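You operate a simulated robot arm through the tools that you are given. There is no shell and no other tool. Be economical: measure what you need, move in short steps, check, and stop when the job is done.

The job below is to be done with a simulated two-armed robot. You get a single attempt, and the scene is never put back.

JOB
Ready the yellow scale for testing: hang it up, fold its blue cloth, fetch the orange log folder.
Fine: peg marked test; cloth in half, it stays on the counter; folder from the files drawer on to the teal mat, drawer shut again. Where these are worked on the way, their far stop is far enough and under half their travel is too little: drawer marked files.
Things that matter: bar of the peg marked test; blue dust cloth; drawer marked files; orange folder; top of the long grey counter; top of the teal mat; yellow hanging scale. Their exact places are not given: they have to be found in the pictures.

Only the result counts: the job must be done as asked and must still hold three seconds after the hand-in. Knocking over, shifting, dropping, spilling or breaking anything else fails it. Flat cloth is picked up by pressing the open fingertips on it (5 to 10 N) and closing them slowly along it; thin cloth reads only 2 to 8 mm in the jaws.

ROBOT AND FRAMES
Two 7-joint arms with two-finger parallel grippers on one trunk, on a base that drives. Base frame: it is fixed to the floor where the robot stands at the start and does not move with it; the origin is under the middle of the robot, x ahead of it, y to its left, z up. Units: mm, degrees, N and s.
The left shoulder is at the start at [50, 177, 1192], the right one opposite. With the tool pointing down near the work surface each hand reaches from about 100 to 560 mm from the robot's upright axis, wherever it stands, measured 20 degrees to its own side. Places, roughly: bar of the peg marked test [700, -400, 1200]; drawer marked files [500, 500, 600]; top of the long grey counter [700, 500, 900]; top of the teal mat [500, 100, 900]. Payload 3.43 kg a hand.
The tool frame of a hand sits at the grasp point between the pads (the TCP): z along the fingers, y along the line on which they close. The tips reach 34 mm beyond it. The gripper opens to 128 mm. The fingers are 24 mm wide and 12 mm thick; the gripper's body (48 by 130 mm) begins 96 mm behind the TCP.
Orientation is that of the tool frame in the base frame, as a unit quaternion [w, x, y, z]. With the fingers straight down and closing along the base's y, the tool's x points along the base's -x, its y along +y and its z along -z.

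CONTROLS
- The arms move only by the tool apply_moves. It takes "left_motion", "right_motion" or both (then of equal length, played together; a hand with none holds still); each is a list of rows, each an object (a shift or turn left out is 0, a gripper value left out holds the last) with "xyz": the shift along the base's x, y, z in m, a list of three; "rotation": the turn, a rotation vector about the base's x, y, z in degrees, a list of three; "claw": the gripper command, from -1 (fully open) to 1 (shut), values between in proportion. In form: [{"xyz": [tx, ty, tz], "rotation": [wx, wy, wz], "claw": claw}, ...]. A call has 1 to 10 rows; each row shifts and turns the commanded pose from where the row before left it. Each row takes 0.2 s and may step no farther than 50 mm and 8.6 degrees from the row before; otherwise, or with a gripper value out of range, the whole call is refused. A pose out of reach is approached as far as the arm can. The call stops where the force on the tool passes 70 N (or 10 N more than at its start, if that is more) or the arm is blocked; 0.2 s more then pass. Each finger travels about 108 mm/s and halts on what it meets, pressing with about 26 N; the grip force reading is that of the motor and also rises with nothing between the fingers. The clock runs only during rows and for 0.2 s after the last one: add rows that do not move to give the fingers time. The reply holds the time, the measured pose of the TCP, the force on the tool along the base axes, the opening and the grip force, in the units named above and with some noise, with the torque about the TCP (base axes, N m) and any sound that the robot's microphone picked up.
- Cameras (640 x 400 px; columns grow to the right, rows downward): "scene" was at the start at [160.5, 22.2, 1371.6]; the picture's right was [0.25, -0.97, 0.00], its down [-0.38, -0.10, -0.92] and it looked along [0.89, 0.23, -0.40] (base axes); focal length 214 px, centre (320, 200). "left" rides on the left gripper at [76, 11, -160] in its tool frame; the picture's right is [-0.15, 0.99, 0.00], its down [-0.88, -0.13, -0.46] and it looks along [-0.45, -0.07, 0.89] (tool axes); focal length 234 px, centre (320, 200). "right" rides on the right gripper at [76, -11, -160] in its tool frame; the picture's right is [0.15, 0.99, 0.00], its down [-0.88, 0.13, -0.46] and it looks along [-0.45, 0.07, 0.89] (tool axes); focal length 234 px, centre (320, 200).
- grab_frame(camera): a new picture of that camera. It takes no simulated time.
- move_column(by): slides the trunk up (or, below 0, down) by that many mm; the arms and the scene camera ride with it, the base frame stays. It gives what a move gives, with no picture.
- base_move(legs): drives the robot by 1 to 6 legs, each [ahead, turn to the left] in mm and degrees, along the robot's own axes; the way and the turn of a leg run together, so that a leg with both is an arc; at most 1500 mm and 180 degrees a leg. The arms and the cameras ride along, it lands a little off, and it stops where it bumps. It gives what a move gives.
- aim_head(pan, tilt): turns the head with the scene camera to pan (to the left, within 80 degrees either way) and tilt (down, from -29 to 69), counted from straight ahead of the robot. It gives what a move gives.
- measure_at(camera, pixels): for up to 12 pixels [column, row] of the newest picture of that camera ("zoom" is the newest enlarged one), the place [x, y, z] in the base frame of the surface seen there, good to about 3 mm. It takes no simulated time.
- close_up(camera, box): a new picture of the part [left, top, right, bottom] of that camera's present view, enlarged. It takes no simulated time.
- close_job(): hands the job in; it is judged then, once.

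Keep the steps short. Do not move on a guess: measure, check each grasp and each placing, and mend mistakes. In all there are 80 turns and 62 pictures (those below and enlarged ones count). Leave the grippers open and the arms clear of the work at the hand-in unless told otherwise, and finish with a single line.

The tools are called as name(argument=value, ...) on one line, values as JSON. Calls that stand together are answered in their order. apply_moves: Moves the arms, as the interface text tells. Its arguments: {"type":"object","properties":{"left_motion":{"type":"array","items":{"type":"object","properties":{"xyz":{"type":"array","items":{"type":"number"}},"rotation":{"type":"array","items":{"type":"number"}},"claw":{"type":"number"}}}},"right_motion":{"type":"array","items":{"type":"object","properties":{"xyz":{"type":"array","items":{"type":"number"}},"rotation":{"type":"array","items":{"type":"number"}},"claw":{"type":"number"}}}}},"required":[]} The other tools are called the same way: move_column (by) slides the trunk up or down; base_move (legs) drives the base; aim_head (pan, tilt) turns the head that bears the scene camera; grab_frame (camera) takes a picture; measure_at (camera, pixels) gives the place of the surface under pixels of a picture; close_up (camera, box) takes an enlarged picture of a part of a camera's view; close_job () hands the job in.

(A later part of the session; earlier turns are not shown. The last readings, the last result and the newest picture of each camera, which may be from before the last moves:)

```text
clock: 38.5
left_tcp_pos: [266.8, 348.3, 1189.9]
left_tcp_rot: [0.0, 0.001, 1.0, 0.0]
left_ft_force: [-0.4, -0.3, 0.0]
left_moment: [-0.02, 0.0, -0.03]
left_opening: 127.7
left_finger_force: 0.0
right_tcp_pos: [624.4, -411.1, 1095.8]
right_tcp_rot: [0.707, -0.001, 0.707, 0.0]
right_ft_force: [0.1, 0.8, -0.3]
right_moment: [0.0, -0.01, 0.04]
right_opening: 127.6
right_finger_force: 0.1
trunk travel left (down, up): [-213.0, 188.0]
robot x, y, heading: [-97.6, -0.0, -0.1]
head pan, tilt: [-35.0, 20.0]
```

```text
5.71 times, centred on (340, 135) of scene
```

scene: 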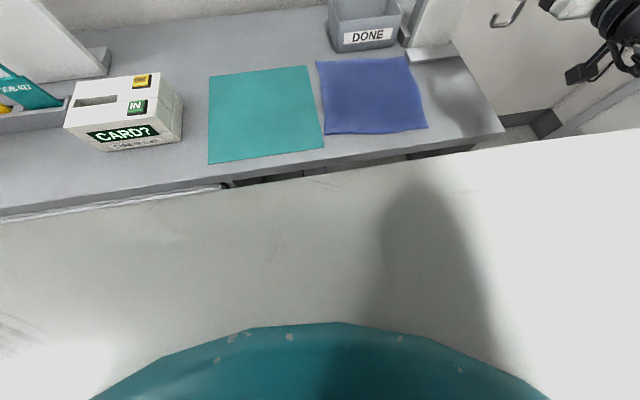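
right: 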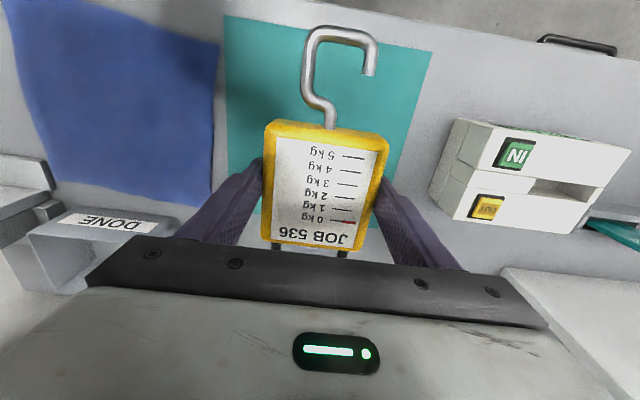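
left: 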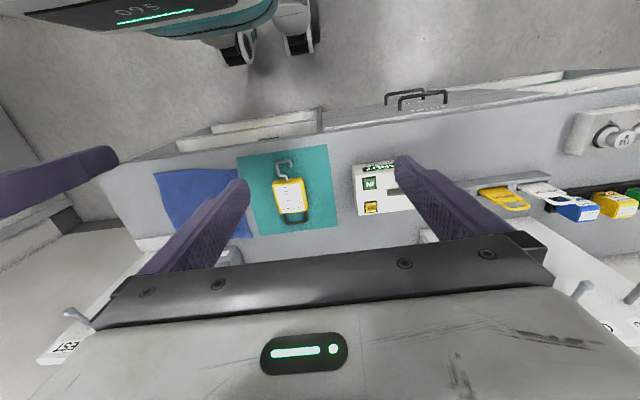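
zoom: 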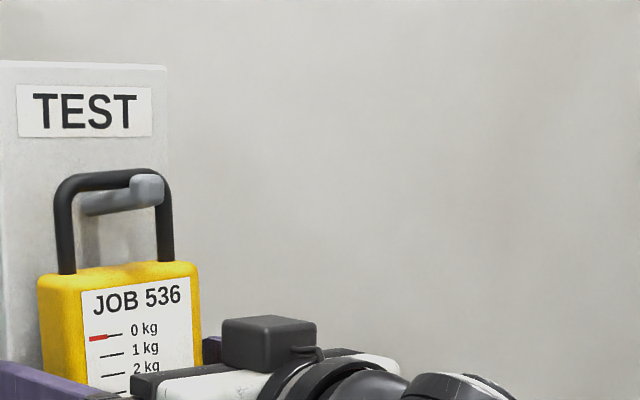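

The scale hangs on the TEST peg, free of the gripper. I'll retreat straight back, then raise the trunk.

apply_moves(right_motion=[{"xyz": [-0.02, 0, 0]}, {"xyz": [-0.03, 0, 0]}, {"xyz": [-0.035, 0, 0]}, {"xyz": [-0.035, 0, 0]}, {"xyz": [-0.035, 0, 0]}, {}])

move_column(by=150)

apply_moves(right_motion=[{"rotation": [0, 8, 0], "xyz": [0, 0.01, 0]}, {"rotation": [0, 8.5, 0], "xyz": [0, 0.02, 0]}, {"rotation": [0, 8.5, 0], "xyz": [0, 0.02, 0]}, {"rotation": [0, 8.5, 0], "xyz": [0, 0.02, 0]}, {"rotation": [0, 8.5, 0], "xyz": [0, 0.02, 0]}, {"rotation": [0, 8.5, 0], "xyz": [0, 0.02, 0]}, {"rotation": [0, 8.5, 0], "xyz": [0, 0.02, 0]}, {"rotation": [0, 8.5, 0], "xyz": [0, 0.02, 0]}, {"rotation": [0, 8.5, 0], "xyz": [0, 0.02, 0]}, {"rotation": [0, 8.5, 0], "xyz": [0, 0.02, 0]}])

grab_frame(camera="scene")

```text
clock: 39.9
left_tcp_pos: [267.1, 349.2, 1191.7]
left_tcp_rot: [0.0, 0.001, 1.0, 0.0]
left_ft_force: [0.7, 0.2, -0.1]
left_moment: [-0.01, -0.02, -0.02]
left_opening: 128.0
left_finger_force: 0.1
right_tcp_pos: [467.7, -413.2, 1097.9]
right_tcp_rot: [0.707, -0.001, 0.707, 0.001]
right_ft_force: [0.0, 0.1, 0.2]
right_moment: [-0.03, -0.01, 0.01]
right_opening: 128.1
right_finger_force: 0.0
trunk travel left (down, up): [-213.0, 188.0]
robot x, y, heading: [-98.9, -1.9, -0.1]
head pan, tilt: [-35.0, 20.0]
```

```text
clock: 41.7
left_tcp_pos: [268.2, 347.8, 1341.7]
left_tcp_rot: [0.0, 0.001, 1.0, 0.0]
left_ft_force: [0.3, 0.1, 0.3]
left_moment: [-0.01, -0.01, 0.01]
left_opening: 128.0
left_finger_force: 0.0
right_tcp_pos: [468.0, -413.2, 1247.8]
right_tcp_rot: [0.707, -0.001, 0.707, 0.0]
right_ft_force: [0.5, 0.1, 1.1]
right_moment: [-0.03, -0.02, 0.04]
right_opening: 127.9
right_finger_force: 0.2
trunk travel left (down, up): [-363.0, 38.0]
robot x, y, heading: [-101.0, -3.6, -0.2]
head pan, tilt: [-35.0, 20.0]
```

```text
clock: 43.9
left_tcp_pos: [267.8, 350.1, 1339.7]
left_tcp_rot: [0.0, 0.001, 1.0, -0.001]
left_ft_force: [-0.4, 0.0, 0.1]
left_moment: [-0.04, 0.01, -0.01]
left_opening: 127.9
left_finger_force: 0.0
right_tcp_pos: [468.4, -220.3, 1248.2]
right_tcp_rot: [0.048, -0.001, 0.999, 0.0]
right_ft_force: [0.1, -0.5, 0.3]
right_moment: [0.02, 0.02, 0.02]
right_opening: 127.7
right_finger_force: 0.0
trunk travel left (down, up): [-363.0, 38.0]
robot x, y, heading: [-101.1, 0.7, 0.0]
head pan, tilt: [-35.0, 20.0]
```

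```text
34 pictures are left
```

scene: 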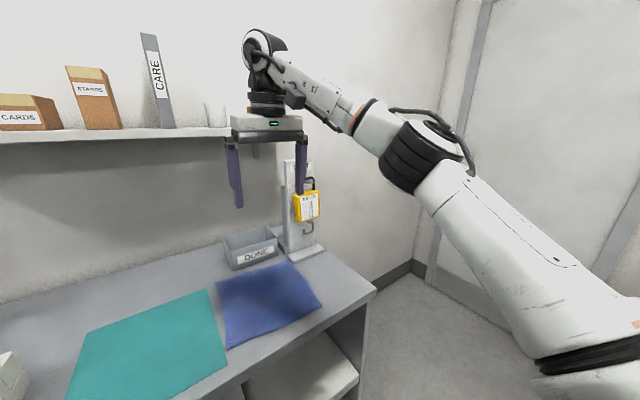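

The scale hangs well. I'll finish levelling the right tool, bring both hands in, and drive to stand in front of the cloth at about (100,-205).

apply_moves(right_motion=[{"rotation": [0, 5.5, 0], "xyz": [-0.045, 0.01, 0]}, {"xyz": [-0.048, 0, 0]}, {"xyz": [-0.048, 0, 0]}, {"xyz": [-0.048, 0, 0]}, {"xyz": [-0.04, 0, 0]}, {}], left_motion=[{"xyz": [0, -0.04, 0]}, {"xyz": [0, -0.045, 0]}, {"xyz": [-0.03, -0.03, 0]}, {"xyz": [-0.03, 0, 0]}, {}, {}])

base_move(legs=[[0, -46], [285, 0], [0, 46]])

aim_head(pan=0, tilt=55)

grab_frame(camera="scene")

```text
clock: 45.3
left_tcp_pos: [207.4, 233.2, 1340.4]
left_tcp_rot: [0.0, 0.002, 1.0, 0.0]
left_ft_force: [0.4, 0.4, -0.3]
left_moment: [-0.02, -0.02, 0.01]
left_opening: 128.2
left_finger_force: 0.0
right_tcp_pos: [239.1, -210.8, 1249.7]
right_tcp_rot: [0.0, 0.0, 1.0, 0.001]
right_ft_force: [0.5, -0.2, 0.0]
right_moment: [-0.03, 0.02, 0.01]
right_opening: 128.0
right_finger_force: 0.1
trunk travel left (down, up): [-363.0, 38.0]
robot x, y, heading: [-99.0, -0.0, -0.2]
head pan, tilt: [-35.0, 20.0]
```

```text
clock: 51.4
left_tcp_pos: [402.7, 39.4, 1340.1]
left_tcp_rot: [0.0, -0.011, 1.0, -0.002]
left_ft_force: [-0.9, -0.1, -0.1]
left_moment: [0.01, 0.03, 0.01]
left_opening: 127.9
left_finger_force: 0.0
right_tcp_pos: [444.7, -406.0, 1248.9]
right_tcp_rot: [0.001, -0.012, 1.0, 0.002]
right_ft_force: [-0.5, 0.4, 0.8]
right_moment: [-0.02, -0.01, -0.02]
right_opening: 128.3
right_finger_force: 0.1
trunk travel left (down, up): [-363.0, 38.0]
robot x, y, heading: [100.4, -200.5, 1.1]
head pan, tilt: [-35.0, 20.0]
```

```text
clock: 52.4
left_tcp_pos: [402.9, 38.7, 1338.8]
left_tcp_rot: [-0.001, -0.01, 1.0, 0.0]
left_ft_force: [0.1, 0.0, 0.4]
left_moment: [-0.01, -0.03, -0.01]
left_opening: 128.0
left_finger_force: 0.0
right_tcp_pos: [443.8, -405.0, 1248.7]
right_tcp_rot: [0.0, -0.012, 1.0, 0.001]
right_ft_force: [0.5, 0.4, -0.4]
right_moment: [-0.01, -0.02, 0.01]
right_opening: 128.0
right_finger_force: 0.2
trunk travel left (down, up): [-363.0, 38.0]
robot x, y, heading: [101.8, -200.0, 1.2]
head pan, tilt: [0.0, 55.0]
```

```text
33 pictures are left
```

scene: 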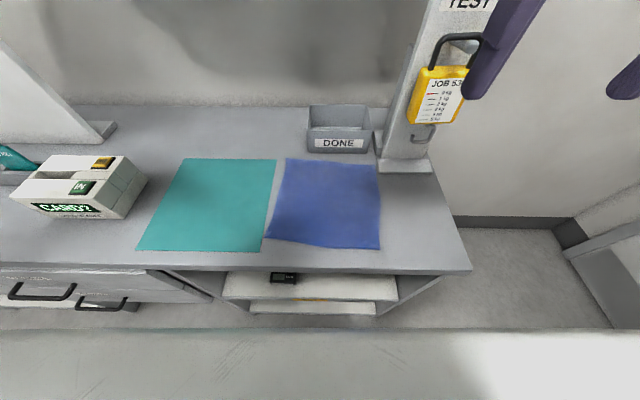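

close_up(camera="scene", box=[250, 130, 400, 260])

```text
3.08 times, centred on (325, 195) of scene
```

zoom: 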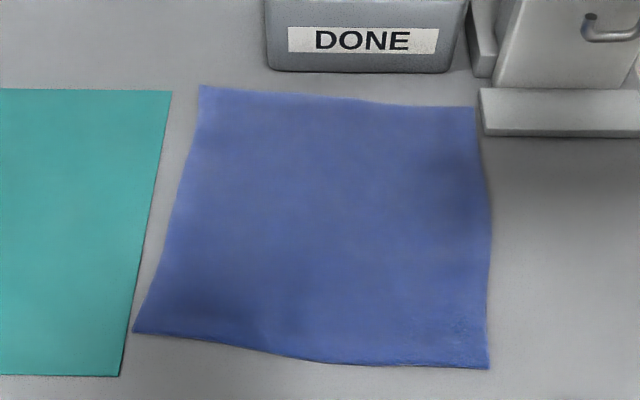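

measure_at(camera="zoom", pixels=[[205, 91], [340, 100], [470, 110], [486, 220], [485, 362], [310, 355], [140, 328], [170, 230], [270, 65], [445, 70], [266, 5], [485, 130]])

```text
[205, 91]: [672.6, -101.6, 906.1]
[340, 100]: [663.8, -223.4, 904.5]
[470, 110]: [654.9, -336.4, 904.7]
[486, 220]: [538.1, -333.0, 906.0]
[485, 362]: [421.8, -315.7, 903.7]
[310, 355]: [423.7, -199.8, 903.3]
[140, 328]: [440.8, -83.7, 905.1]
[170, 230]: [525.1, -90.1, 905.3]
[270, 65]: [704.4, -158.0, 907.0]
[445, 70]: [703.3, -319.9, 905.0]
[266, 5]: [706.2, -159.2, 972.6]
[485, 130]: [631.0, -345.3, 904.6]
```

The cloth is about 235 mm square with near edge x≈422–441 and far edge x≈655–673. The hung scale and stand are close to its right far corner, so I'll stand at about (210,-20) facing -30° to keep the right forearm away from them.

base_move(legs=[[0, 58], [208, 0], [0, -89]])

aim_head(pan=0, tilt=55)

grab_frame(camera="scene")

```text
clock: 56.4
left_tcp_pos: [124.2, 295.6, 1340.2]
left_tcp_rot: [0.001, -0.484, 0.875, -0.001]
left_ft_force: [0.6, -0.6, 0.5]
left_moment: [0.01, 0.05, 0.02]
left_opening: 128.0
left_finger_force: 0.0
right_tcp_pos: [517.3, 87.7, 1248.0]
right_tcp_rot: [-0.002, -0.484, 0.875, 0.002]
right_ft_force: [1.2, -0.1, 0.0]
right_moment: [-0.02, 0.12, 0.0]
right_opening: 128.3
right_finger_force: 0.1
trunk travel left (down, up): [-363.0, 38.0]
robot x, y, heading: [112.4, -59.9, 57.7]
head pan, tilt: [0.0, 55.0]
stopped in leg 2: the robot was blocked; the commanded pose is now the measured one
```

```text
clock: 57.0
left_tcp_pos: [122.1, 297.0, 1341.3]
left_tcp_rot: [0.001, -0.485, 0.875, -0.002]
left_ft_force: [0.0, 0.0, 0.1]
left_moment: [0.01, -0.02, 0.02]
left_opening: 128.1
left_finger_force: 0.0
right_tcp_pos: [514.2, 87.6, 1248.5]
right_tcp_rot: [-0.001, -0.487, 0.873, 0.0]
right_ft_force: [1.0, -0.1, -1.7]
right_moment: [0.0, 0.03, 0.0]
right_opening: 128.1
right_finger_force: 0.0
trunk travel left (down, up): [-363.0, 38.0]
robot x, y, heading: [114.5, -58.2, 57.7]
head pan, tilt: [0.0, 55.0]
```

```text
31 pictures are left
```

scene: 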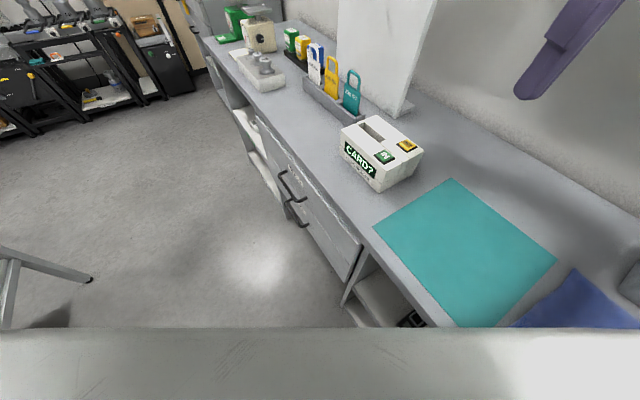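

The base was blocked by the counter at (112,-60). I'll back off and stand square at (100,-130), tilting the tools forward when placing so they reach the far edge and stay clear of the scale.

base_move(legs=[[-86, 0], [0, -57.7], [28, 0]])

```text
clock: 61.1
left_tcp_pos: [397.4, 54.1, 1340.0]
left_tcp_rot: [-0.001, -0.009, 1.0, -0.002]
left_ft_force: [1.2, -0.1, 0.5]
left_moment: [0.02, 0.04, 0.01]
left_opening: 128.1
left_finger_force: 0.1
right_tcp_pos: [437.5, -388.6, 1248.0]
right_tcp_rot: [0.0, -0.011, 1.0, 0.001]
right_ft_force: [-0.1, -0.4, 0.1]
right_moment: [-0.01, 0.01, 0.01]
right_opening: 128.0
right_finger_force: 0.0
trunk travel left (down, up): [-363.0, 38.0]
robot x, y, heading: [92.9, -130.0, 0.7]
head pan, tilt: [0.0, 55.0]
```

The reported base pose and the hand positions disagree by about 50 mm in y after the bump. I'll check against fixed objects in a picture.

grab_frame(camera="scene")

```text
30 pictures are left
```

scene: 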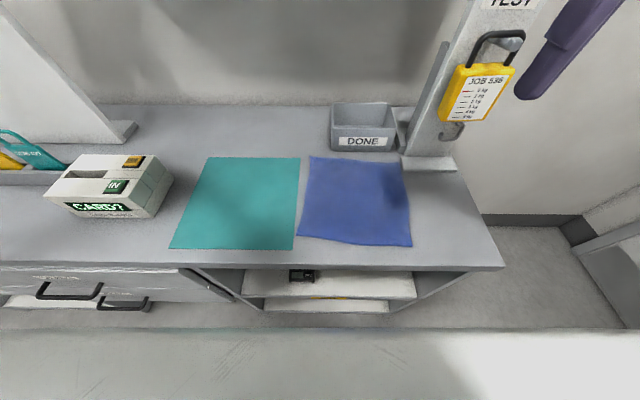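

measure_at(camera="scene", pixels=[[410, 243], [300, 235], [311, 158], [402, 165], [294, 248], [172, 247], [208, 158], [410, 168], [500, 264], [332, 148]])

```text
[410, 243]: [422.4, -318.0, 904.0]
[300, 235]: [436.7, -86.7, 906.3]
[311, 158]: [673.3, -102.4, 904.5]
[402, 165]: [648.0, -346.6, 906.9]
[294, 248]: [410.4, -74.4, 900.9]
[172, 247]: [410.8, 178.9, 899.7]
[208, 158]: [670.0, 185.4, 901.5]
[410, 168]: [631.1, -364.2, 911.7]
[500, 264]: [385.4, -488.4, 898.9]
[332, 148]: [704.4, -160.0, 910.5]
```

The camera readings agree with the earlier ones, so I'll trust the measured hand poses. Next I'll bring both hands above the near edge of the cloth: right near (439,-288), left near (452,-112), with openings about 58 mm.

apply_moves(left_motion=[{"xyz": [0.006, -0.0184, -0.042]}, {"xyz": [0.006, -0.0184, -0.042]}, {"xyz": [0.006, -0.0184, -0.042]}, {"xyz": [0.006, -0.0184, -0.042]}, {"xyz": [0.006, -0.0184, -0.042]}, {"xyz": [0.006, -0.0184, -0.042], "claw": 0.1}, {"xyz": [0.006, -0.0184, -0.042]}, {"xyz": [0.006, -0.0184, -0.042]}, {"xyz": [0.006, -0.0184, -0.042]}, {}], right_motion=[{"xyz": [0.0002, 0.0111, -0.032]}, {"xyz": [0.0002, 0.0111, -0.032]}, {"xyz": [0.0002, 0.0111, -0.032]}, {"xyz": [0.0002, 0.0111, -0.032]}, {"xyz": [0.0002, 0.0111, -0.032]}, {"xyz": [0.0002, 0.0111, -0.032], "claw": 0.1}, {"xyz": [0.0002, 0.0111, -0.032]}, {"xyz": [0.0002, 0.0111, -0.032]}, {"xyz": [0.0002, 0.0111, -0.032]}, {}])

grab_frame(camera="scene")

```text
clock: 63.3
left_tcp_pos: [451.9, -109.1, 959.7]
left_tcp_rot: [0.001, -0.009, 1.0, -0.003]
left_ft_force: [-0.1, 0.3, 0.9]
left_moment: [0.03, -0.01, 0.0]
left_opening: 57.9
left_finger_force: 0.1
right_tcp_pos: [439.8, -288.2, 959.0]
right_tcp_rot: [0.0, -0.011, 1.0, 0.0]
right_ft_force: [-0.7, -0.3, -0.7]
right_moment: [-0.01, 0.01, 0.0]
right_opening: 57.6
right_finger_force: 0.1
trunk travel left (down, up): [-363.0, 38.0]
robot x, y, heading: [91.0, -133.1, 0.8]
head pan, tilt: [0.0, 55.0]
```

```text
29 pictures are left
```

scene: 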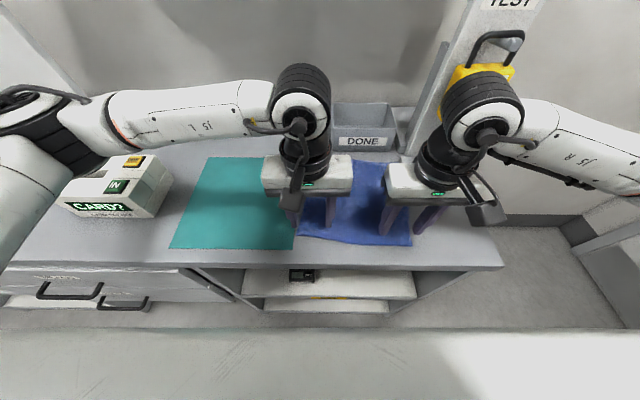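

The hands look well placed. I'll descend to contact with both.

apply_moves(left_motion=[{"xyz": [0, 0, -0.01]}, {"xyz": [0, 0, -0.008]}, {"xyz": [0, 0, -0.003]}, {}], right_motion=[{"xyz": [0, 0, -0.01]}, {"xyz": [0, 0, -0.008]}, {"xyz": [0, 0, -0.003]}, {}])

apply_moves(left_motion=[{"xyz": [0, 0, -0.002]}, {"xyz": [0, 0, -0.001]}, {}], right_motion=[{"xyz": [0, 0, -0.002]}, {"xyz": [0, 0, -0.001]}, {}])

```text
clock: 64.3
left_tcp_pos: [453.5, -110.3, 941.3]
left_tcp_rot: [0.0, -0.009, 1.0, -0.003]
left_ft_force: [0.0, 0.3, 0.5]
left_moment: [-0.03, 0.0, -0.01]
left_opening: 57.6
left_finger_force: 0.0
right_tcp_pos: [438.0, -288.7, 938.8]
right_tcp_rot: [0.0, -0.011, 1.0, 0.001]
right_ft_force: [0.0, -0.2, 2.0]
right_moment: [-0.01, 0.04, -0.01]
right_opening: 57.5
right_finger_force: 0.1
trunk travel left (down, up): [-363.0, 38.0]
robot x, y, heading: [94.7, -129.3, 0.7]
head pan, tilt: [0.0, 55.0]
```

```text
clock: 65.1
left_tcp_pos: [450.7, -111.3, 939.7]
left_tcp_rot: [0.001, -0.009, 1.0, -0.002]
left_ft_force: [0.1, -0.8, 1.2]
left_moment: [0.03, -0.02, 0.0]
left_opening: 57.6
left_finger_force: 0.0
right_tcp_pos: [439.1, -289.4, 937.0]
right_tcp_rot: [0.001, -0.012, 1.0, 0.002]
right_ft_force: [-0.3, -2.6, 13.2]
right_moment: [0.06, -0.01, 0.04]
right_opening: 57.5
right_finger_force: 0.0
trunk travel left (down, up): [-363.0, 38.0]
robot x, y, heading: [94.2, -134.5, 0.5]
head pan, tilt: [0.0, 55.0]
```

Right reads 13 N, left about 1 N. I'll ease the right up 1 mm and lower the left 2 mm.

apply_moves(left_motion=[{"xyz": [0, 0, -0.001]}, {"xyz": [0, 0, -0.001]}, {}], right_motion=[{"xyz": [0, 0, 0.001]}, {}, {}])

```text
clock: 65.9
left_tcp_pos: [450.6, -111.2, 936.8]
left_tcp_rot: [0.0, -0.008, 1.0, -0.003]
left_ft_force: [-0.5, -0.3, 5.8]
left_moment: [-0.07, 0.0, 0.02]
left_opening: 57.8
left_finger_force: 0.1
right_tcp_pos: [438.0, -288.3, 937.4]
right_tcp_rot: [-0.001, -0.011, 1.0, 0.001]
right_ft_force: [1.8, -1.0, 7.0]
right_moment: [0.06, -0.03, -0.02]
right_opening: 57.6
right_finger_force: 0.0
trunk travel left (down, up): [-363.0, 38.0]
robot x, y, heading: [91.0, -130.1, 0.6]
head pan, tilt: [0.0, 55.0]
```

Both are pressing 6–7 N. I'll close slowly along the cloth.

apply_moves(left_motion=[{"claw": 0.2}, {"claw": 0.3}, {"claw": 0.4}, {"claw": 0.5}, {"claw": 0.6}, {"claw": 0.7}, {"claw": 0.8}, {"claw": 0.9}, {"claw": 1.0}, {"claw": 1.0}], right_motion=[{"claw": 0.2}, {"claw": 0.3}, {"claw": 0.4}, {"claw": 0.5}, {"claw": 0.6}, {"claw": 0.7}, {"claw": 0.8}, {"claw": 0.9}, {"claw": 1.0}, {"claw": 1.0}])

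apply_moves(left_motion=[{"xyz": [0, 0, 0.01]}, {"xyz": [0.005, 0, 0.015]}, {"xyz": [0.005, 0, 0.015]}, {}], right_motion=[{"xyz": [0, 0, 0.01]}, {"xyz": [0.005, 0, 0.015]}, {"xyz": [0.005, 0, 0.015]}, {}])

grab_frame(camera="scene")

```text
clock: 68.1
left_tcp_pos: [451.1, -111.7, 937.1]
left_tcp_rot: [0.002, -0.009, 1.0, -0.005]
left_ft_force: [-0.2, -13.7, 7.3]
left_moment: [-0.49, 0.02, 0.01]
left_opening: 5.7
left_finger_force: 25.6
right_tcp_pos: [438.8, -288.0, 938.2]
right_tcp_rot: [0.0, -0.012, 1.0, 0.003]
right_ft_force: [0.0, 12.1, 4.7]
right_moment: [0.43, -0.03, -0.03]
right_opening: 4.4
right_finger_force: 25.2
trunk travel left (down, up): [-363.0, 38.0]
robot x, y, heading: [95.4, -131.5, 0.7]
head pan, tilt: [0.0, 55.0]
```

```text
clock: 69.1
left_tcp_pos: [459.5, -113.2, 976.9]
left_tcp_rot: [0.0, -0.009, 1.0, -0.005]
left_ft_force: [-0.9, -12.1, -0.7]
left_moment: [-0.43, 0.06, 0.03]
left_opening: 5.7
left_finger_force: 25.9
right_tcp_pos: [449.1, -289.0, 977.5]
right_tcp_rot: [-0.001, -0.011, 1.0, 0.003]
right_ft_force: [0.8, 11.7, 0.1]
right_moment: [0.43, -0.01, 0.01]
right_opening: 4.5
right_finger_force: 25.9
trunk travel left (down, up): [-363.0, 38.0]
robot x, y, heading: [99.7, -129.8, 0.8]
head pan, tilt: [0.0, 55.0]
```

```text
28 pictures are left
```

scene: 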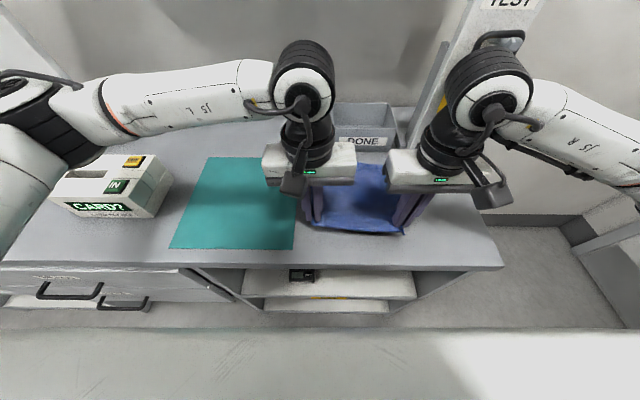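

Both pinches hold at 5.7 and 4.5 mm. I'll relax the tension between the hands a little and carry the edge over in an arc, tilting the tools forward.

apply_moves(left_motion=[{"xyz": [0.012, -0.005, 0.02]}, {"xyz": [0.016, -0.005, 0.016]}, {"xyz": [0.018, -0.002, 0.012], "rotation": [0, -5, 0]}, {"xyz": [0.018, -0.001, 0.006], "rotation": [0, -6, 0]}, {"xyz": [0.018, -0.001, 0], "rotation": [0, -6, 0]}, {"xyz": [0.018, -0.001, -0.004], "rotation": [0, -6, 0]}, {"xyz": [0.018, -0.002, -0.01], "rotation": [0, -6, 0]}, {"xyz": [0.018, -0.002, -0.015], "rotation": [0, -6, 0]}, {"xyz": [0.018, -0.002, -0.02], "rotation": [0, -5, 0]}, {"xyz": [0.016, -0.001, -0.02], "rotation": [0, -5, 0]}], right_motion=[{"xyz": [0.012, 0.004, 0.02]}, {"xyz": [0.016, 0.004, 0.016]}, {"xyz": [0.018, -0.002, 0.012], "rotation": [0, -5, 0]}, {"xyz": [0.018, -0.002, 0.006], "rotation": [0, -6, 0]}, {"xyz": [0.018, -0.002, 0], "rotation": [0, -6, 0]}, {"xyz": [0.018, -0.002, -0.004], "rotation": [0, -6, 0]}, {"xyz": [0.018, -0.002, -0.01], "rotation": [0, -6, 0]}, {"xyz": [0.018, -0.002, -0.015], "rotation": [0, -6, 0]}, {"xyz": [0.018, -0.002, -0.02], "rotation": [0, -5, 0]}, {"xyz": [0.016, -0.001, -0.02], "rotation": [0, -5, 0]}])

grab_frame(camera="scene")

```text
clock: 71.3
left_tcp_pos: [631.7, -133.8, 961.2]
left_tcp_rot: [0.384, -0.007, 0.923, -0.007]
left_ft_force: [-0.5, -0.3, 0.4]
left_moment: [0.05, 0.02, 0.02]
left_opening: 4.9
left_finger_force: 25.9
right_tcp_pos: [619.7, -296.8, 962.2]
right_tcp_rot: [0.383, -0.011, 0.924, -0.003]
right_ft_force: [-0.5, -0.2, 0.1]
right_moment: [0.01, 0.04, -0.03]
right_opening: 4.0
right_finger_force: 25.6
trunk travel left (down, up): [-363.0, 38.0]
robot x, y, heading: [92.3, -129.2, 0.8]
head pan, tilt: [0.0, 55.0]
```

```text
27 pictures are left
```

scene: 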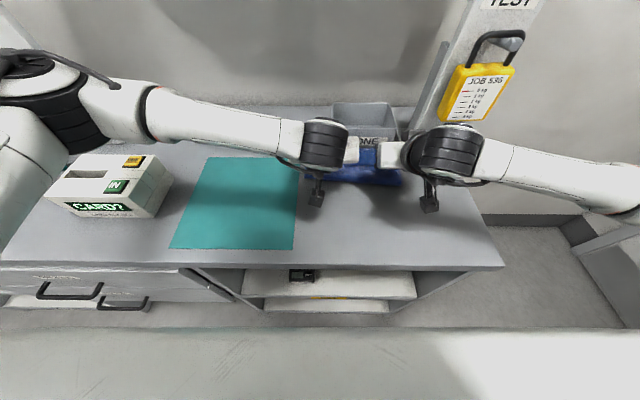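

close_up(camera="scene", box=[290, 90, 430, 220])

```text
3.08 times, centred on (360, 155) of scene
```

zoom: 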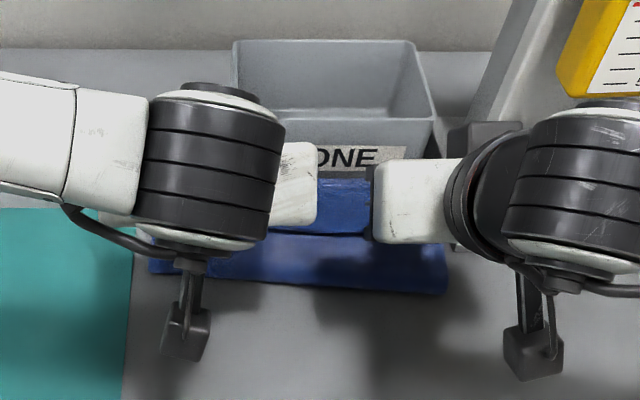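

The fold line is straight. I'll lower the edge on to the far side until light contact.

apply_moves(left_motion=[{"xyz": [0.002, 0, -0.008]}, {"xyz": [0.002, 0, -0.006]}, {"xyz": [0, 0, -0.003]}, {"xyz": [0, 0, -0.002]}, {}], right_motion=[{"xyz": [0.002, 0, -0.008]}, {"xyz": [0.002, 0, -0.006]}, {"xyz": [0, 0, -0.003]}, {"xyz": [0, 0, -0.002]}, {}])

```text
clock: 72.5
left_tcp_pos: [636.2, -134.1, 944.0]
left_tcp_rot: [0.383, -0.007, 0.924, -0.006]
left_ft_force: [-0.2, 0.2, 2.4]
left_moment: [0.01, -0.03, 0.02]
left_opening: 4.8
left_finger_force: 25.8
right_tcp_pos: [623.4, -295.8, 943.9]
right_tcp_rot: [0.382, -0.011, 0.924, -0.004]
right_ft_force: [0.7, -0.7, 1.2]
right_moment: [0.0, -0.03, -0.02]
right_opening: 4.0
right_finger_force: 25.8
trunk travel left (down, up): [-363.0, 38.0]
robot x, y, heading: [91.6, -131.0, 0.5]
head pan, tilt: [0.0, 55.0]
```

There is light contact on both. I'll open slowly and withdraw back along the tool axis.

apply_moves(left_motion=[{"claw": 0.85}, {"claw": 0.7}, {"claw": 0.5}, {"claw": 0.3}, {}, {"xyz": [-0.015, 0, 0.015]}, {"xyz": [-0.02, 0, 0.025]}, {"xyz": [-0.025, 0, 0.035]}, {"xyz": [-0.025, 0, 0.035]}, {"xyz": [-0.025, 0, 0.035]}], right_motion=[{"claw": 0.85}, {"claw": 0.7}, {"claw": 0.5}, {"claw": 0.3}, {}, {"xyz": [-0.015, 0, 0.015]}, {"xyz": [-0.02, 0, 0.025]}, {"xyz": [-0.025, 0, 0.035]}, {"xyz": [-0.025, 0, 0.035]}, {"xyz": [-0.025, 0, 0.035]}])

apply_moves(left_motion=[{"xyz": [-0.03, 0.03, 0.02], "rotation": [0, 8, 0]}, {"xyz": [-0.03, 0.03, 0.02], "rotation": [0, 8, 0]}, {"xyz": [-0.02, 0.04, 0.02], "rotation": [0, 8, 0]}, {"xyz": [-0.01, 0.045, 0.01], "rotation": [0, 8, 0]}, {"xyz": [0, 0.045, 0.01], "rotation": [0, 8, 0]}, {"xyz": [0, 0.045, 0.01], "rotation": [0, 5, 0]}, {}], right_motion=[{"xyz": [-0.03, 0, 0.03], "rotation": [0, 8, 0]}, {"xyz": [-0.04, 0, 0.02], "rotation": [0, 8, 0]}, {"xyz": [-0.04, -0.01, 0.02], "rotation": [0, 8, 0]}, {"xyz": [-0.04, -0.01, 0.01], "rotation": [0, 8, 0]}, {"xyz": [-0.03, 0, 0.01], "rotation": [0, 8, 0]}, {"xyz": [-0.03, 0, 0.01], "rotation": [0, 5, 0]}, {}])

grab_frame(camera="scene")

```text
clock: 74.7
left_tcp_pos: [524.8, -132.1, 1088.2]
left_tcp_rot: [0.383, -0.006, 0.924, -0.006]
left_ft_force: [-1.0, -0.1, -0.1]
left_moment: [0.02, -0.03, -0.05]
left_opening: 44.9
left_finger_force: 0.2
right_tcp_pos: [515.8, -293.7, 1089.9]
right_tcp_rot: [0.381, -0.011, 0.924, -0.005]
right_ft_force: [0.1, 0.0, 0.2]
right_moment: [-0.03, 0.0, -0.05]
right_opening: 44.8
right_finger_force: 0.1
right hand out of reach, approached as far as the arm can: row 10
trunk travel left (down, up): [-363.0, 38.0]
robot x, y, heading: [94.2, -131.2, 0.8]
head pan, tilt: [0.0, 55.0]
```

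```text
clock: 76.3
left_tcp_pos: [435.6, 102.1, 1177.8]
left_tcp_rot: [0.0, -0.009, 1.0, -0.003]
left_ft_force: [-0.1, -0.4, -0.2]
left_moment: [0.0, 0.01, -0.03]
left_opening: 44.7
left_finger_force: 0.1
right_tcp_pos: [305.6, -315.7, 1188.5]
right_tcp_rot: [0.0, -0.011, 1.0, 0.002]
right_ft_force: [0.1, 0.7, 0.0]
right_moment: [-0.01, 0.02, 0.02]
right_opening: 44.9
right_finger_force: 0.1
trunk travel left (down, up): [-363.0, 38.0]
robot x, y, heading: [92.0, -130.3, 0.4]
head pan, tilt: [0.0, 55.0]
```

```text
25 pictures are left
```

scene: 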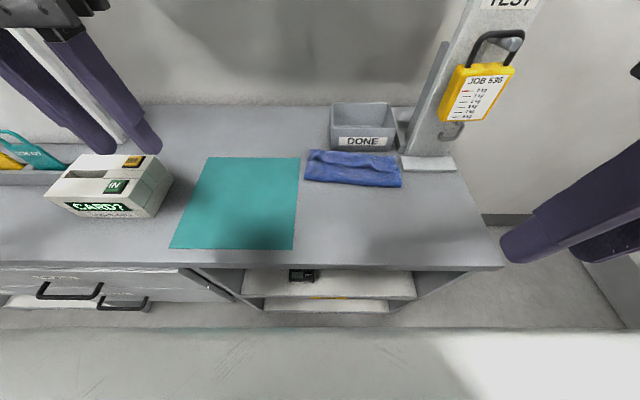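

close_up(camera="scene", box=[290, 120, 420, 210])

```text
4.44 times, centred on (355, 165) of scene
```

zoom: 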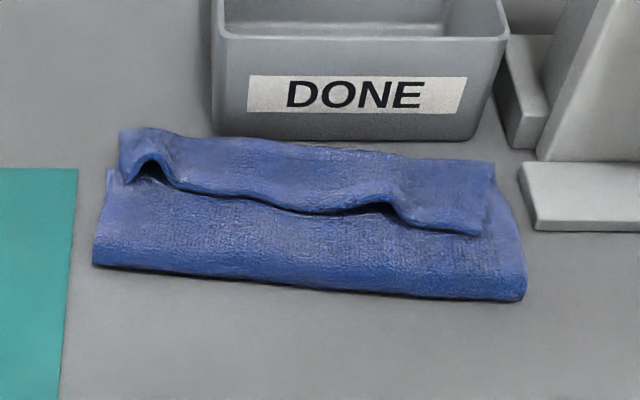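

There seems to be a ridge or flap at the top. I'll measure heights across it.

measure_at(camera="zoom", pixels=[[125, 133], [150, 160], [240, 150], [250, 197], [260, 230], [270, 270], [490, 170], [480, 230], [500, 270], [515, 298], [97, 262], [110, 180]])

grab_frame(camera="left")

```text
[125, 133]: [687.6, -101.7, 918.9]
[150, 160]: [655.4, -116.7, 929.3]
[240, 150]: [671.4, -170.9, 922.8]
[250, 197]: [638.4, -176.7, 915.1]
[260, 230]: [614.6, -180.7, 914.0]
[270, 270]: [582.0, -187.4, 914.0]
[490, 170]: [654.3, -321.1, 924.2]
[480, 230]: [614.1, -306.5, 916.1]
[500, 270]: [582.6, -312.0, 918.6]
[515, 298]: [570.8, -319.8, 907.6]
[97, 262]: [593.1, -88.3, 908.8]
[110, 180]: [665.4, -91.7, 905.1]
```

```text
23 pictures are left
```

left: 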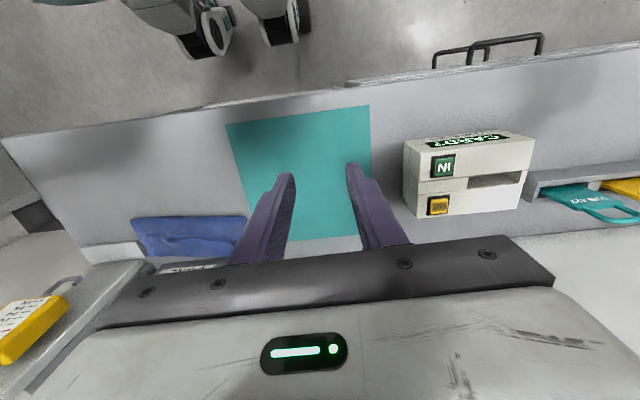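

The cloth is folded with its front edge at x≈570–593, but the carried edge has curled back on the right side to x≈614, about 40 mm short of the far edge. I'll look closer before mending it.

close_up(camera="scene", box=[350, 140, 410, 195])

```text
7.27 times, centred on (380, 168) of scene
```

zoom: 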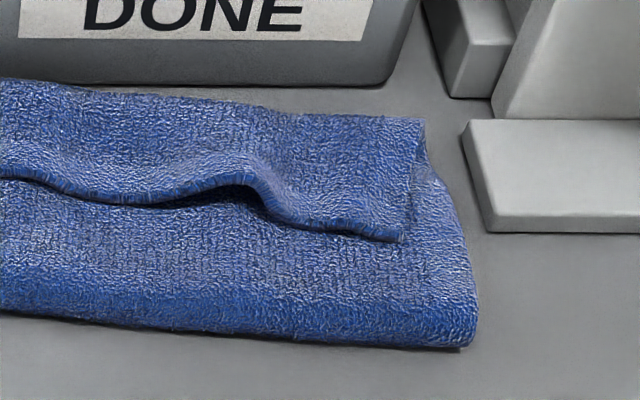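

measure_at(camera="zoom", pixels=[[400, 238], [340, 228], [250, 175], [235, 200], [120, 200], [20, 175], [420, 125], [425, 180], [300, 115], [465, 345], [445, 190], [100, 95]])

```text
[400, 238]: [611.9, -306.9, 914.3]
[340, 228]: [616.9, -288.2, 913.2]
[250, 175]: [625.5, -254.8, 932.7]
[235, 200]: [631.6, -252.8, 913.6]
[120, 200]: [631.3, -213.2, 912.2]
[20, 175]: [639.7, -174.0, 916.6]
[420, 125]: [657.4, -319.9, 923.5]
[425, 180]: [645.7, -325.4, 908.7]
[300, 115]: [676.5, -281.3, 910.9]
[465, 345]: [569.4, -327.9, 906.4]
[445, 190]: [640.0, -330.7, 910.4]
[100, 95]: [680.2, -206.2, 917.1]
```

I'll nudge the curled right part of the edge forward with the right hand, tilted 45° as before. First I approach above it with a 58 mm opening.

apply_moves(right_motion=[{"xyz": [0.0336, 0.0051, -0.0223], "rotation": [0, -5.6, 0], "claw": 0.1}, {"xyz": [0.0336, 0.0051, -0.0223], "rotation": [0, -5.6, 0]}, {"xyz": [0.0336, 0.0051, -0.0223], "rotation": [0, -5.6, 0]}, {"xyz": [0.0336, 0.0051, -0.0223], "rotation": [0, -5.6, 0]}, {"xyz": [0.0336, 0.0051, -0.0223], "rotation": [0, -5.6, 0]}, {"xyz": [0.0336, 0.0051, -0.0223], "rotation": [0, -5.6, 0]}, {"xyz": [0.0336, 0.0051, -0.0223], "rotation": [0, -5.6, 0]}, {"xyz": [0.0336, 0.0051, -0.0223], "rotation": [0, -5.6, 0]}, {"xyz": [0.02, 0, -0.03]}, {"xyz": [0.01, 0, -0.026]}])

grab_frame(camera="right")

```text
clock: 78.5
left_tcp_pos: [435.4, 100.9, 1177.7]
left_tcp_rot: [0.0, -0.008, 1.0, -0.003]
left_ft_force: [0.1, 0.4, -0.1]
left_moment: [-0.01, -0.02, 0.01]
left_opening: 44.9
left_finger_force: 0.1
right_tcp_pos: [605.6, -272.2, 954.9]
right_tcp_rot: [0.382, -0.01, 0.924, -0.004]
right_ft_force: [-1.2, 1.1, 0.4]
right_moment: [0.03, 0.01, -0.01]
right_opening: 57.5
right_finger_force: 0.0
trunk travel left (down, up): [-363.0, 38.0]
robot x, y, heading: [91.6, -132.5, 0.6]
head pan, tilt: [0.0, 55.0]
```

```text
21 pictures are left
```

right: 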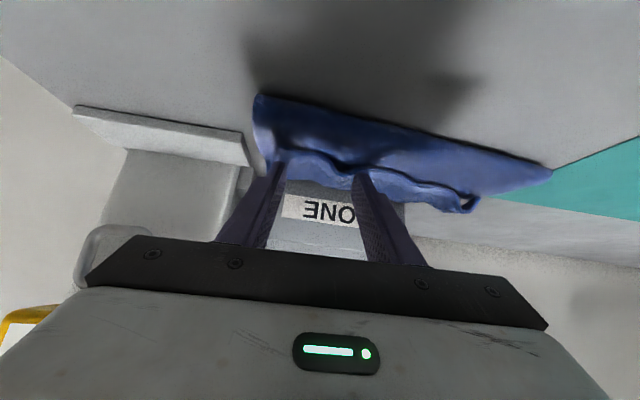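

The fingers straddle the flap edge. I'll lower to light contact and close slowly.

apply_moves(right_motion=[{"xyz": [0, 0, -0.004]}, {"xyz": [0, 0, -0.003]}, {"xyz": [0, 0, -0.002]}, {}])

apply_moves(right_motion=[{"claw": 0.2}, {"claw": 0.3}, {"claw": 0.4}, {"claw": 0.5}, {"claw": 0.6}, {"claw": 0.7}, {"claw": 0.8}, {"claw": 0.9}, {"claw": 1.0}, {"claw": 1.0}])

```text
clock: 79.5
left_tcp_pos: [433.6, 102.0, 1177.5]
left_tcp_rot: [0.0, -0.008, 1.0, -0.003]
left_ft_force: [-0.8, 1.0, -1.0]
left_moment: [-0.02, 0.0, -0.01]
left_opening: 44.9
left_finger_force: 0.0
right_tcp_pos: [606.2, -272.9, 945.9]
right_tcp_rot: [0.381, -0.011, 0.925, -0.003]
right_ft_force: [-0.6, -0.6, -0.2]
right_moment: [-0.04, -0.01, 0.02]
right_opening: 57.6
right_finger_force: 0.0
trunk travel left (down, up): [-363.0, 38.0]
robot x, y, heading: [93.4, -134.0, 0.5]
head pan, tilt: [0.0, 55.0]
```

```text
clock: 81.7
left_tcp_pos: [434.6, 101.4, 1176.9]
left_tcp_rot: [0.0, -0.009, 1.0, -0.002]
left_ft_force: [0.0, 0.6, -0.9]
left_moment: [-0.03, 0.01, -0.01]
left_opening: 44.9
left_finger_force: 0.1
right_tcp_pos: [606.7, -272.9, 945.3]
right_tcp_rot: [0.38, -0.011, 0.925, -0.003]
right_ft_force: [-0.7, -0.1, 0.5]
right_moment: [-0.05, -0.02, 0.01]
right_opening: 2.4
right_finger_force: 25.9
trunk travel left (down, up): [-363.0, 38.0]
robot x, y, heading: [91.3, -130.1, 0.7]
head pan, tilt: [0.0, 55.0]
```

It pinched 2.4 mm, so the cloth edge is held. I'll lift 15 mm, move 35 mm forward and a little right, lower, open and withdraw upward.

apply_moves(right_motion=[{"xyz": [0, 0, 0.01]}, {"xyz": [0.005, 0, 0.01]}, {"xyz": [0.012, -0.003, 0.003]}, {"xyz": [0.012, -0.003, 0]}, {"xyz": [0.008, -0.002, -0.008]}, {"xyz": [0, 0, -0.008]}, {}])

close_up(camera="right", box=[200, 60, 600, 280])

```text
clock: 83.3
left_tcp_pos: [435.6, 102.0, 1175.7]
left_tcp_rot: [0.0, -0.009, 1.0, -0.003]
left_ft_force: [0.0, 0.2, -0.1]
left_moment: [0.02, -0.04, -0.01]
left_opening: 44.8
left_finger_force: 0.1
right_tcp_pos: [643.2, -281.3, 952.0]
right_tcp_rot: [0.38, -0.011, 0.925, -0.002]
right_ft_force: [-0.6, -0.3, 0.2]
right_moment: [-0.03, 0.02, 0.01]
right_opening: 2.5
right_finger_force: 25.7
trunk travel left (down, up): [-363.0, 38.0]
robot x, y, heading: [93.9, -129.5, 0.6]
head pan, tilt: [0.0, 55.0]
```

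```text
1.60 times, centred on (400, 170) of right
```

zoom: 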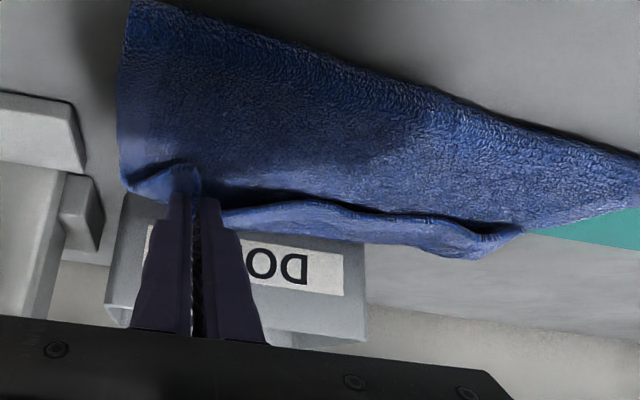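

The edge moved forward. I'll lower a touch, open a little, and withdraw up and back.

apply_moves(right_motion=[{"xyz": [0, 0, -0.004]}, {"claw": 0.9}, {"claw": 0.8}, {"claw": 0.65}, {}, {"xyz": [-0.005, 0, 0.02]}, {"xyz": [-0.01, 0, 0.03]}, {"xyz": [-0.03, 0, 0.03]}, {"xyz": [-0.04, 0, 0.03]}, {"xyz": [-0.04, 0, 0.03]}])

apply_moves(right_motion=[{"xyz": [-0.03, 0, 0.03], "rotation": [0, 8, 0], "claw": -1}, {"xyz": [-0.04, 0, 0.02], "rotation": [0, 8, 0]}, {"xyz": [-0.04, -0.01, 0.02], "rotation": [0, 8, 0]}, {"xyz": [-0.04, -0.01, 0.01], "rotation": [0, 8, 0]}, {"xyz": [-0.03, 0, 0.01], "rotation": [0, 8, 0]}, {"xyz": [-0.03, 0, 0.01], "rotation": [0, 5, 0]}, {}])

close_up(camera="scene", box=[290, 120, 420, 210])

```text
clock: 85.5
left_tcp_pos: [433.0, 102.3, 1176.7]
left_tcp_rot: [0.0, -0.008, 1.0, -0.003]
left_ft_force: [-0.5, -0.8, 0.4]
left_moment: [0.01, 0.0, -0.03]
left_opening: 44.7
left_finger_force: 0.0
right_tcp_pos: [520.5, -283.3, 1090.9]
right_tcp_rot: [0.381, -0.01, 0.925, -0.004]
right_ft_force: [0.6, 0.8, -0.2]
right_moment: [-0.02, -0.01, 0.0]
right_opening: 22.4
right_finger_force: 0.1
trunk travel left (down, up): [-363.0, 38.0]
robot x, y, heading: [92.9, -128.6, 0.6]
head pan, tilt: [0.0, 55.0]
```

```text
clock: 87.1
left_tcp_pos: [434.5, 102.2, 1177.1]
left_tcp_rot: [0.0, -0.009, 1.0, -0.003]
left_ft_force: [-0.4, 1.1, -0.3]
left_moment: [-0.01, -0.05, 0.06]
left_opening: 44.8
left_finger_force: 0.1
right_tcp_pos: [306.3, -301.7, 1190.4]
right_tcp_rot: [-0.003, -0.011, 1.0, 0.001]
right_ft_force: [0.0, 0.5, -0.1]
right_moment: [-0.04, -0.03, -0.01]
right_opening: 128.1
right_finger_force: 0.1
trunk travel left (down, up): [-363.0, 38.0]
robot x, y, heading: [95.0, -131.3, 1.1]
head pan, tilt: [0.0, 55.0]
```

```text
4.44 times, centred on (355, 165) of scene
```

zoom: 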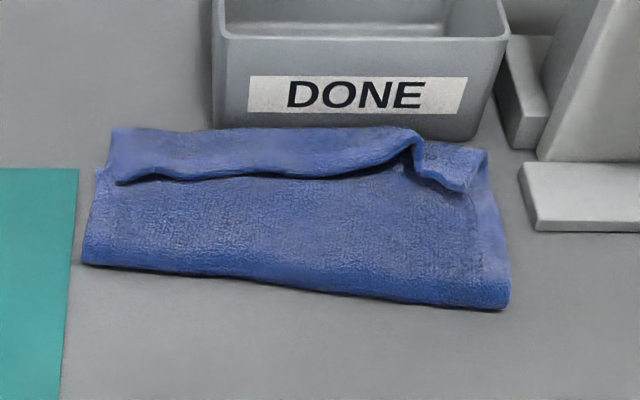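

The fold is now good, with the near edge within a couple of centimetres of the far edge. Next is the drawer. I'll turn to face the standing place at about (-330,350) and look for obstacles before driving.

base_move(legs=[[-60, 0], [0, 127]])

aim_head(pan=0, tilt=40)

grab_frame(camera="scene")

```text
clock: 93.3
left_tcp_pos: [-357.1, -0.4, 1176.2]
left_tcp_rot: [-0.001, 0.899, -0.439, 0.001]
left_ft_force: [-0.8, -0.6, 0.5]
left_moment: [0.0, -0.03, -0.01]
left_opening: 44.8
left_finger_force: 0.0
right_tcp_pos: [42.2, 140.6, 1189.7]
right_tcp_rot: [0.002, 0.9, -0.437, 0.002]
right_ft_force: [0.5, -0.2, -0.4]
right_moment: [-0.03, 0.0, -0.01]
right_opening: 128.0
right_finger_force: 0.0
trunk travel left (down, up): [-363.0, 38.0]
robot x, y, heading: [31.7, -130.9, 127.6]
head pan, tilt: [0.0, 55.0]
```

```text
clock: 94.1
left_tcp_pos: [-357.3, 0.6, 1176.7]
left_tcp_rot: [-0.002, 0.898, -0.439, 0.001]
left_ft_force: [-0.1, -0.7, -0.1]
left_moment: [0.01, -0.03, 0.03]
left_opening: 44.8
left_finger_force: 0.0
right_tcp_pos: [40.7, 139.3, 1189.9]
right_tcp_rot: [0.002, 0.9, -0.437, 0.002]
right_ft_force: [0.3, -0.3, -0.1]
right_moment: [0.0, 0.02, 0.02]
right_opening: 128.0
right_finger_force: 0.2
trunk travel left (down, up): [-363.0, 38.0]
robot x, y, heading: [30.2, -133.9, 127.7]
head pan, tilt: [0.0, 40.0]
```

```text
18 pictures are left
```

scene: 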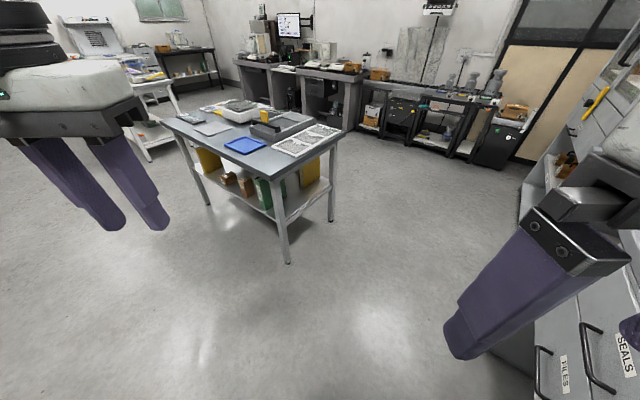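

The floor is clear. I'll drive 602 mm, turn to face the drawers, and lower the trunk.

base_move(legs=[[602, 0], [0, -127.5]])

move_column(by=-360)

aim_head(pan=8, tilt=35)

grab_frame(camera="scene")

```text
clock: 102.8
left_tcp_pos: [11.9, 570.5, 1177.2]
left_tcp_rot: [0.0, 0.006, 1.0, -0.003]
left_ft_force: [-0.1, 0.1, 0.0]
left_moment: [0.02, 0.03, 0.0]
left_opening: 44.7
left_finger_force: 0.1
right_tcp_pos: [-128.4, 171.2, 1190.6]
right_tcp_rot: [-0.003, 0.004, 1.0, 0.001]
right_ft_force: [0.1, 0.8, -0.1]
right_moment: [0.01, 0.02, -0.03]
right_opening: 127.9
right_finger_force: 0.1
trunk travel left (down, up): [-363.0, 38.0]
robot x, y, heading: [-335.8, 349.1, -1.1]
head pan, tilt: [0.0, 40.0]
```

```text
clock: 106.3
left_tcp_pos: [12.4, 570.6, 817.2]
left_tcp_rot: [0.0, 0.006, 1.0, -0.002]
left_ft_force: [-0.8, -0.3, 0.0]
left_moment: [0.01, 0.0, -0.04]
left_opening: 44.9
left_finger_force: 0.0
right_tcp_pos: [-127.0, 171.8, 829.3]
right_tcp_rot: [-0.003, 0.005, 1.0, 0.001]
right_ft_force: [-0.6, 0.3, 0.3]
right_moment: [0.02, 0.02, 0.0]
right_opening: 128.0
right_finger_force: 0.1
trunk travel left (down, up): [-3.0, 398.0]
robot x, y, heading: [-331.0, 349.2, -0.9]
head pan, tilt: [0.0, 40.0]
```

```text
clock: 107.0
left_tcp_pos: [11.4, 570.6, 816.1]
left_tcp_rot: [0.0, 0.007, 1.0, -0.003]
left_ft_force: [0.2, -0.2, -0.3]
left_moment: [-0.05, -0.02, 0.02]
left_opening: 44.8
left_finger_force: 0.1
right_tcp_pos: [-126.5, 170.6, 828.5]
right_tcp_rot: [-0.003, 0.005, 1.0, 0.001]
right_ft_force: [-1.2, 0.2, -0.3]
right_moment: [0.02, 0.06, 0.04]
right_opening: 128.1
right_finger_force: 0.0
trunk travel left (down, up): [-3.0, 398.0]
robot x, y, heading: [-337.6, 346.2, -1.0]
head pan, tilt: [8.0, 35.0]
```

```text
17 pictures are left
```

scene: 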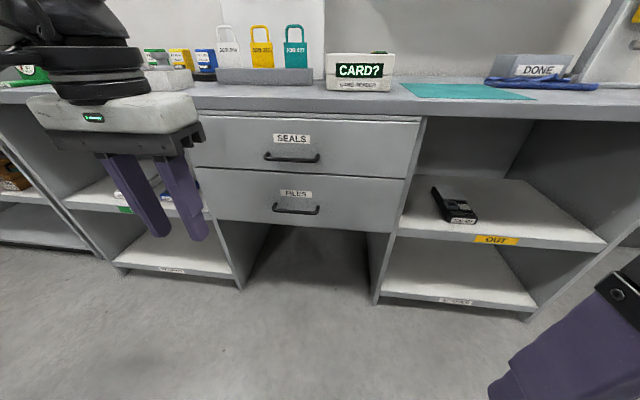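

The FILES handle is at (275–318, 210). I'll measure the handle and the face.

close_up(camera="scene", box=[240, 120, 360, 240])

```text
3.33 times, centred on (300, 180) of scene
```

zoom: 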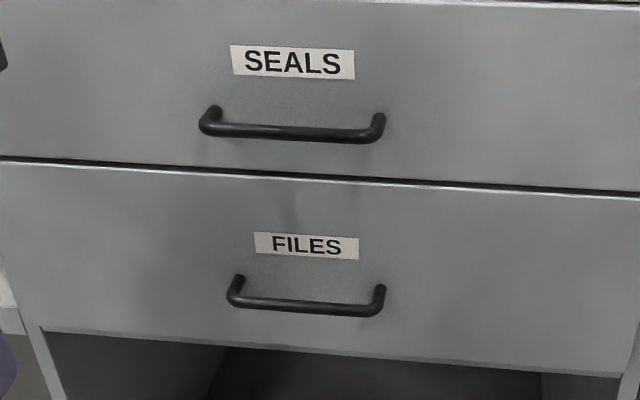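

measure_at(camera="zoom", pixels=[[232, 297], [305, 306], [374, 310], [238, 279], [380, 288], [305, 280], [310, 330], [330, 351], [290, 134], [40, 322], [630, 360], [300, 178]])

```text
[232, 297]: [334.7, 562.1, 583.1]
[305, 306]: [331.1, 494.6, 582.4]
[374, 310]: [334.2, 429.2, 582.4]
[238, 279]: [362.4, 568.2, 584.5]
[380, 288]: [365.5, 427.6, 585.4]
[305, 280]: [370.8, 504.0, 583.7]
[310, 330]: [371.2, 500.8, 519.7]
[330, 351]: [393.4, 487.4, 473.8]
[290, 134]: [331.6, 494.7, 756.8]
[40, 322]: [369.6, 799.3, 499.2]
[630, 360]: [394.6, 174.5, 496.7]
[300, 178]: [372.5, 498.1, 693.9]
```

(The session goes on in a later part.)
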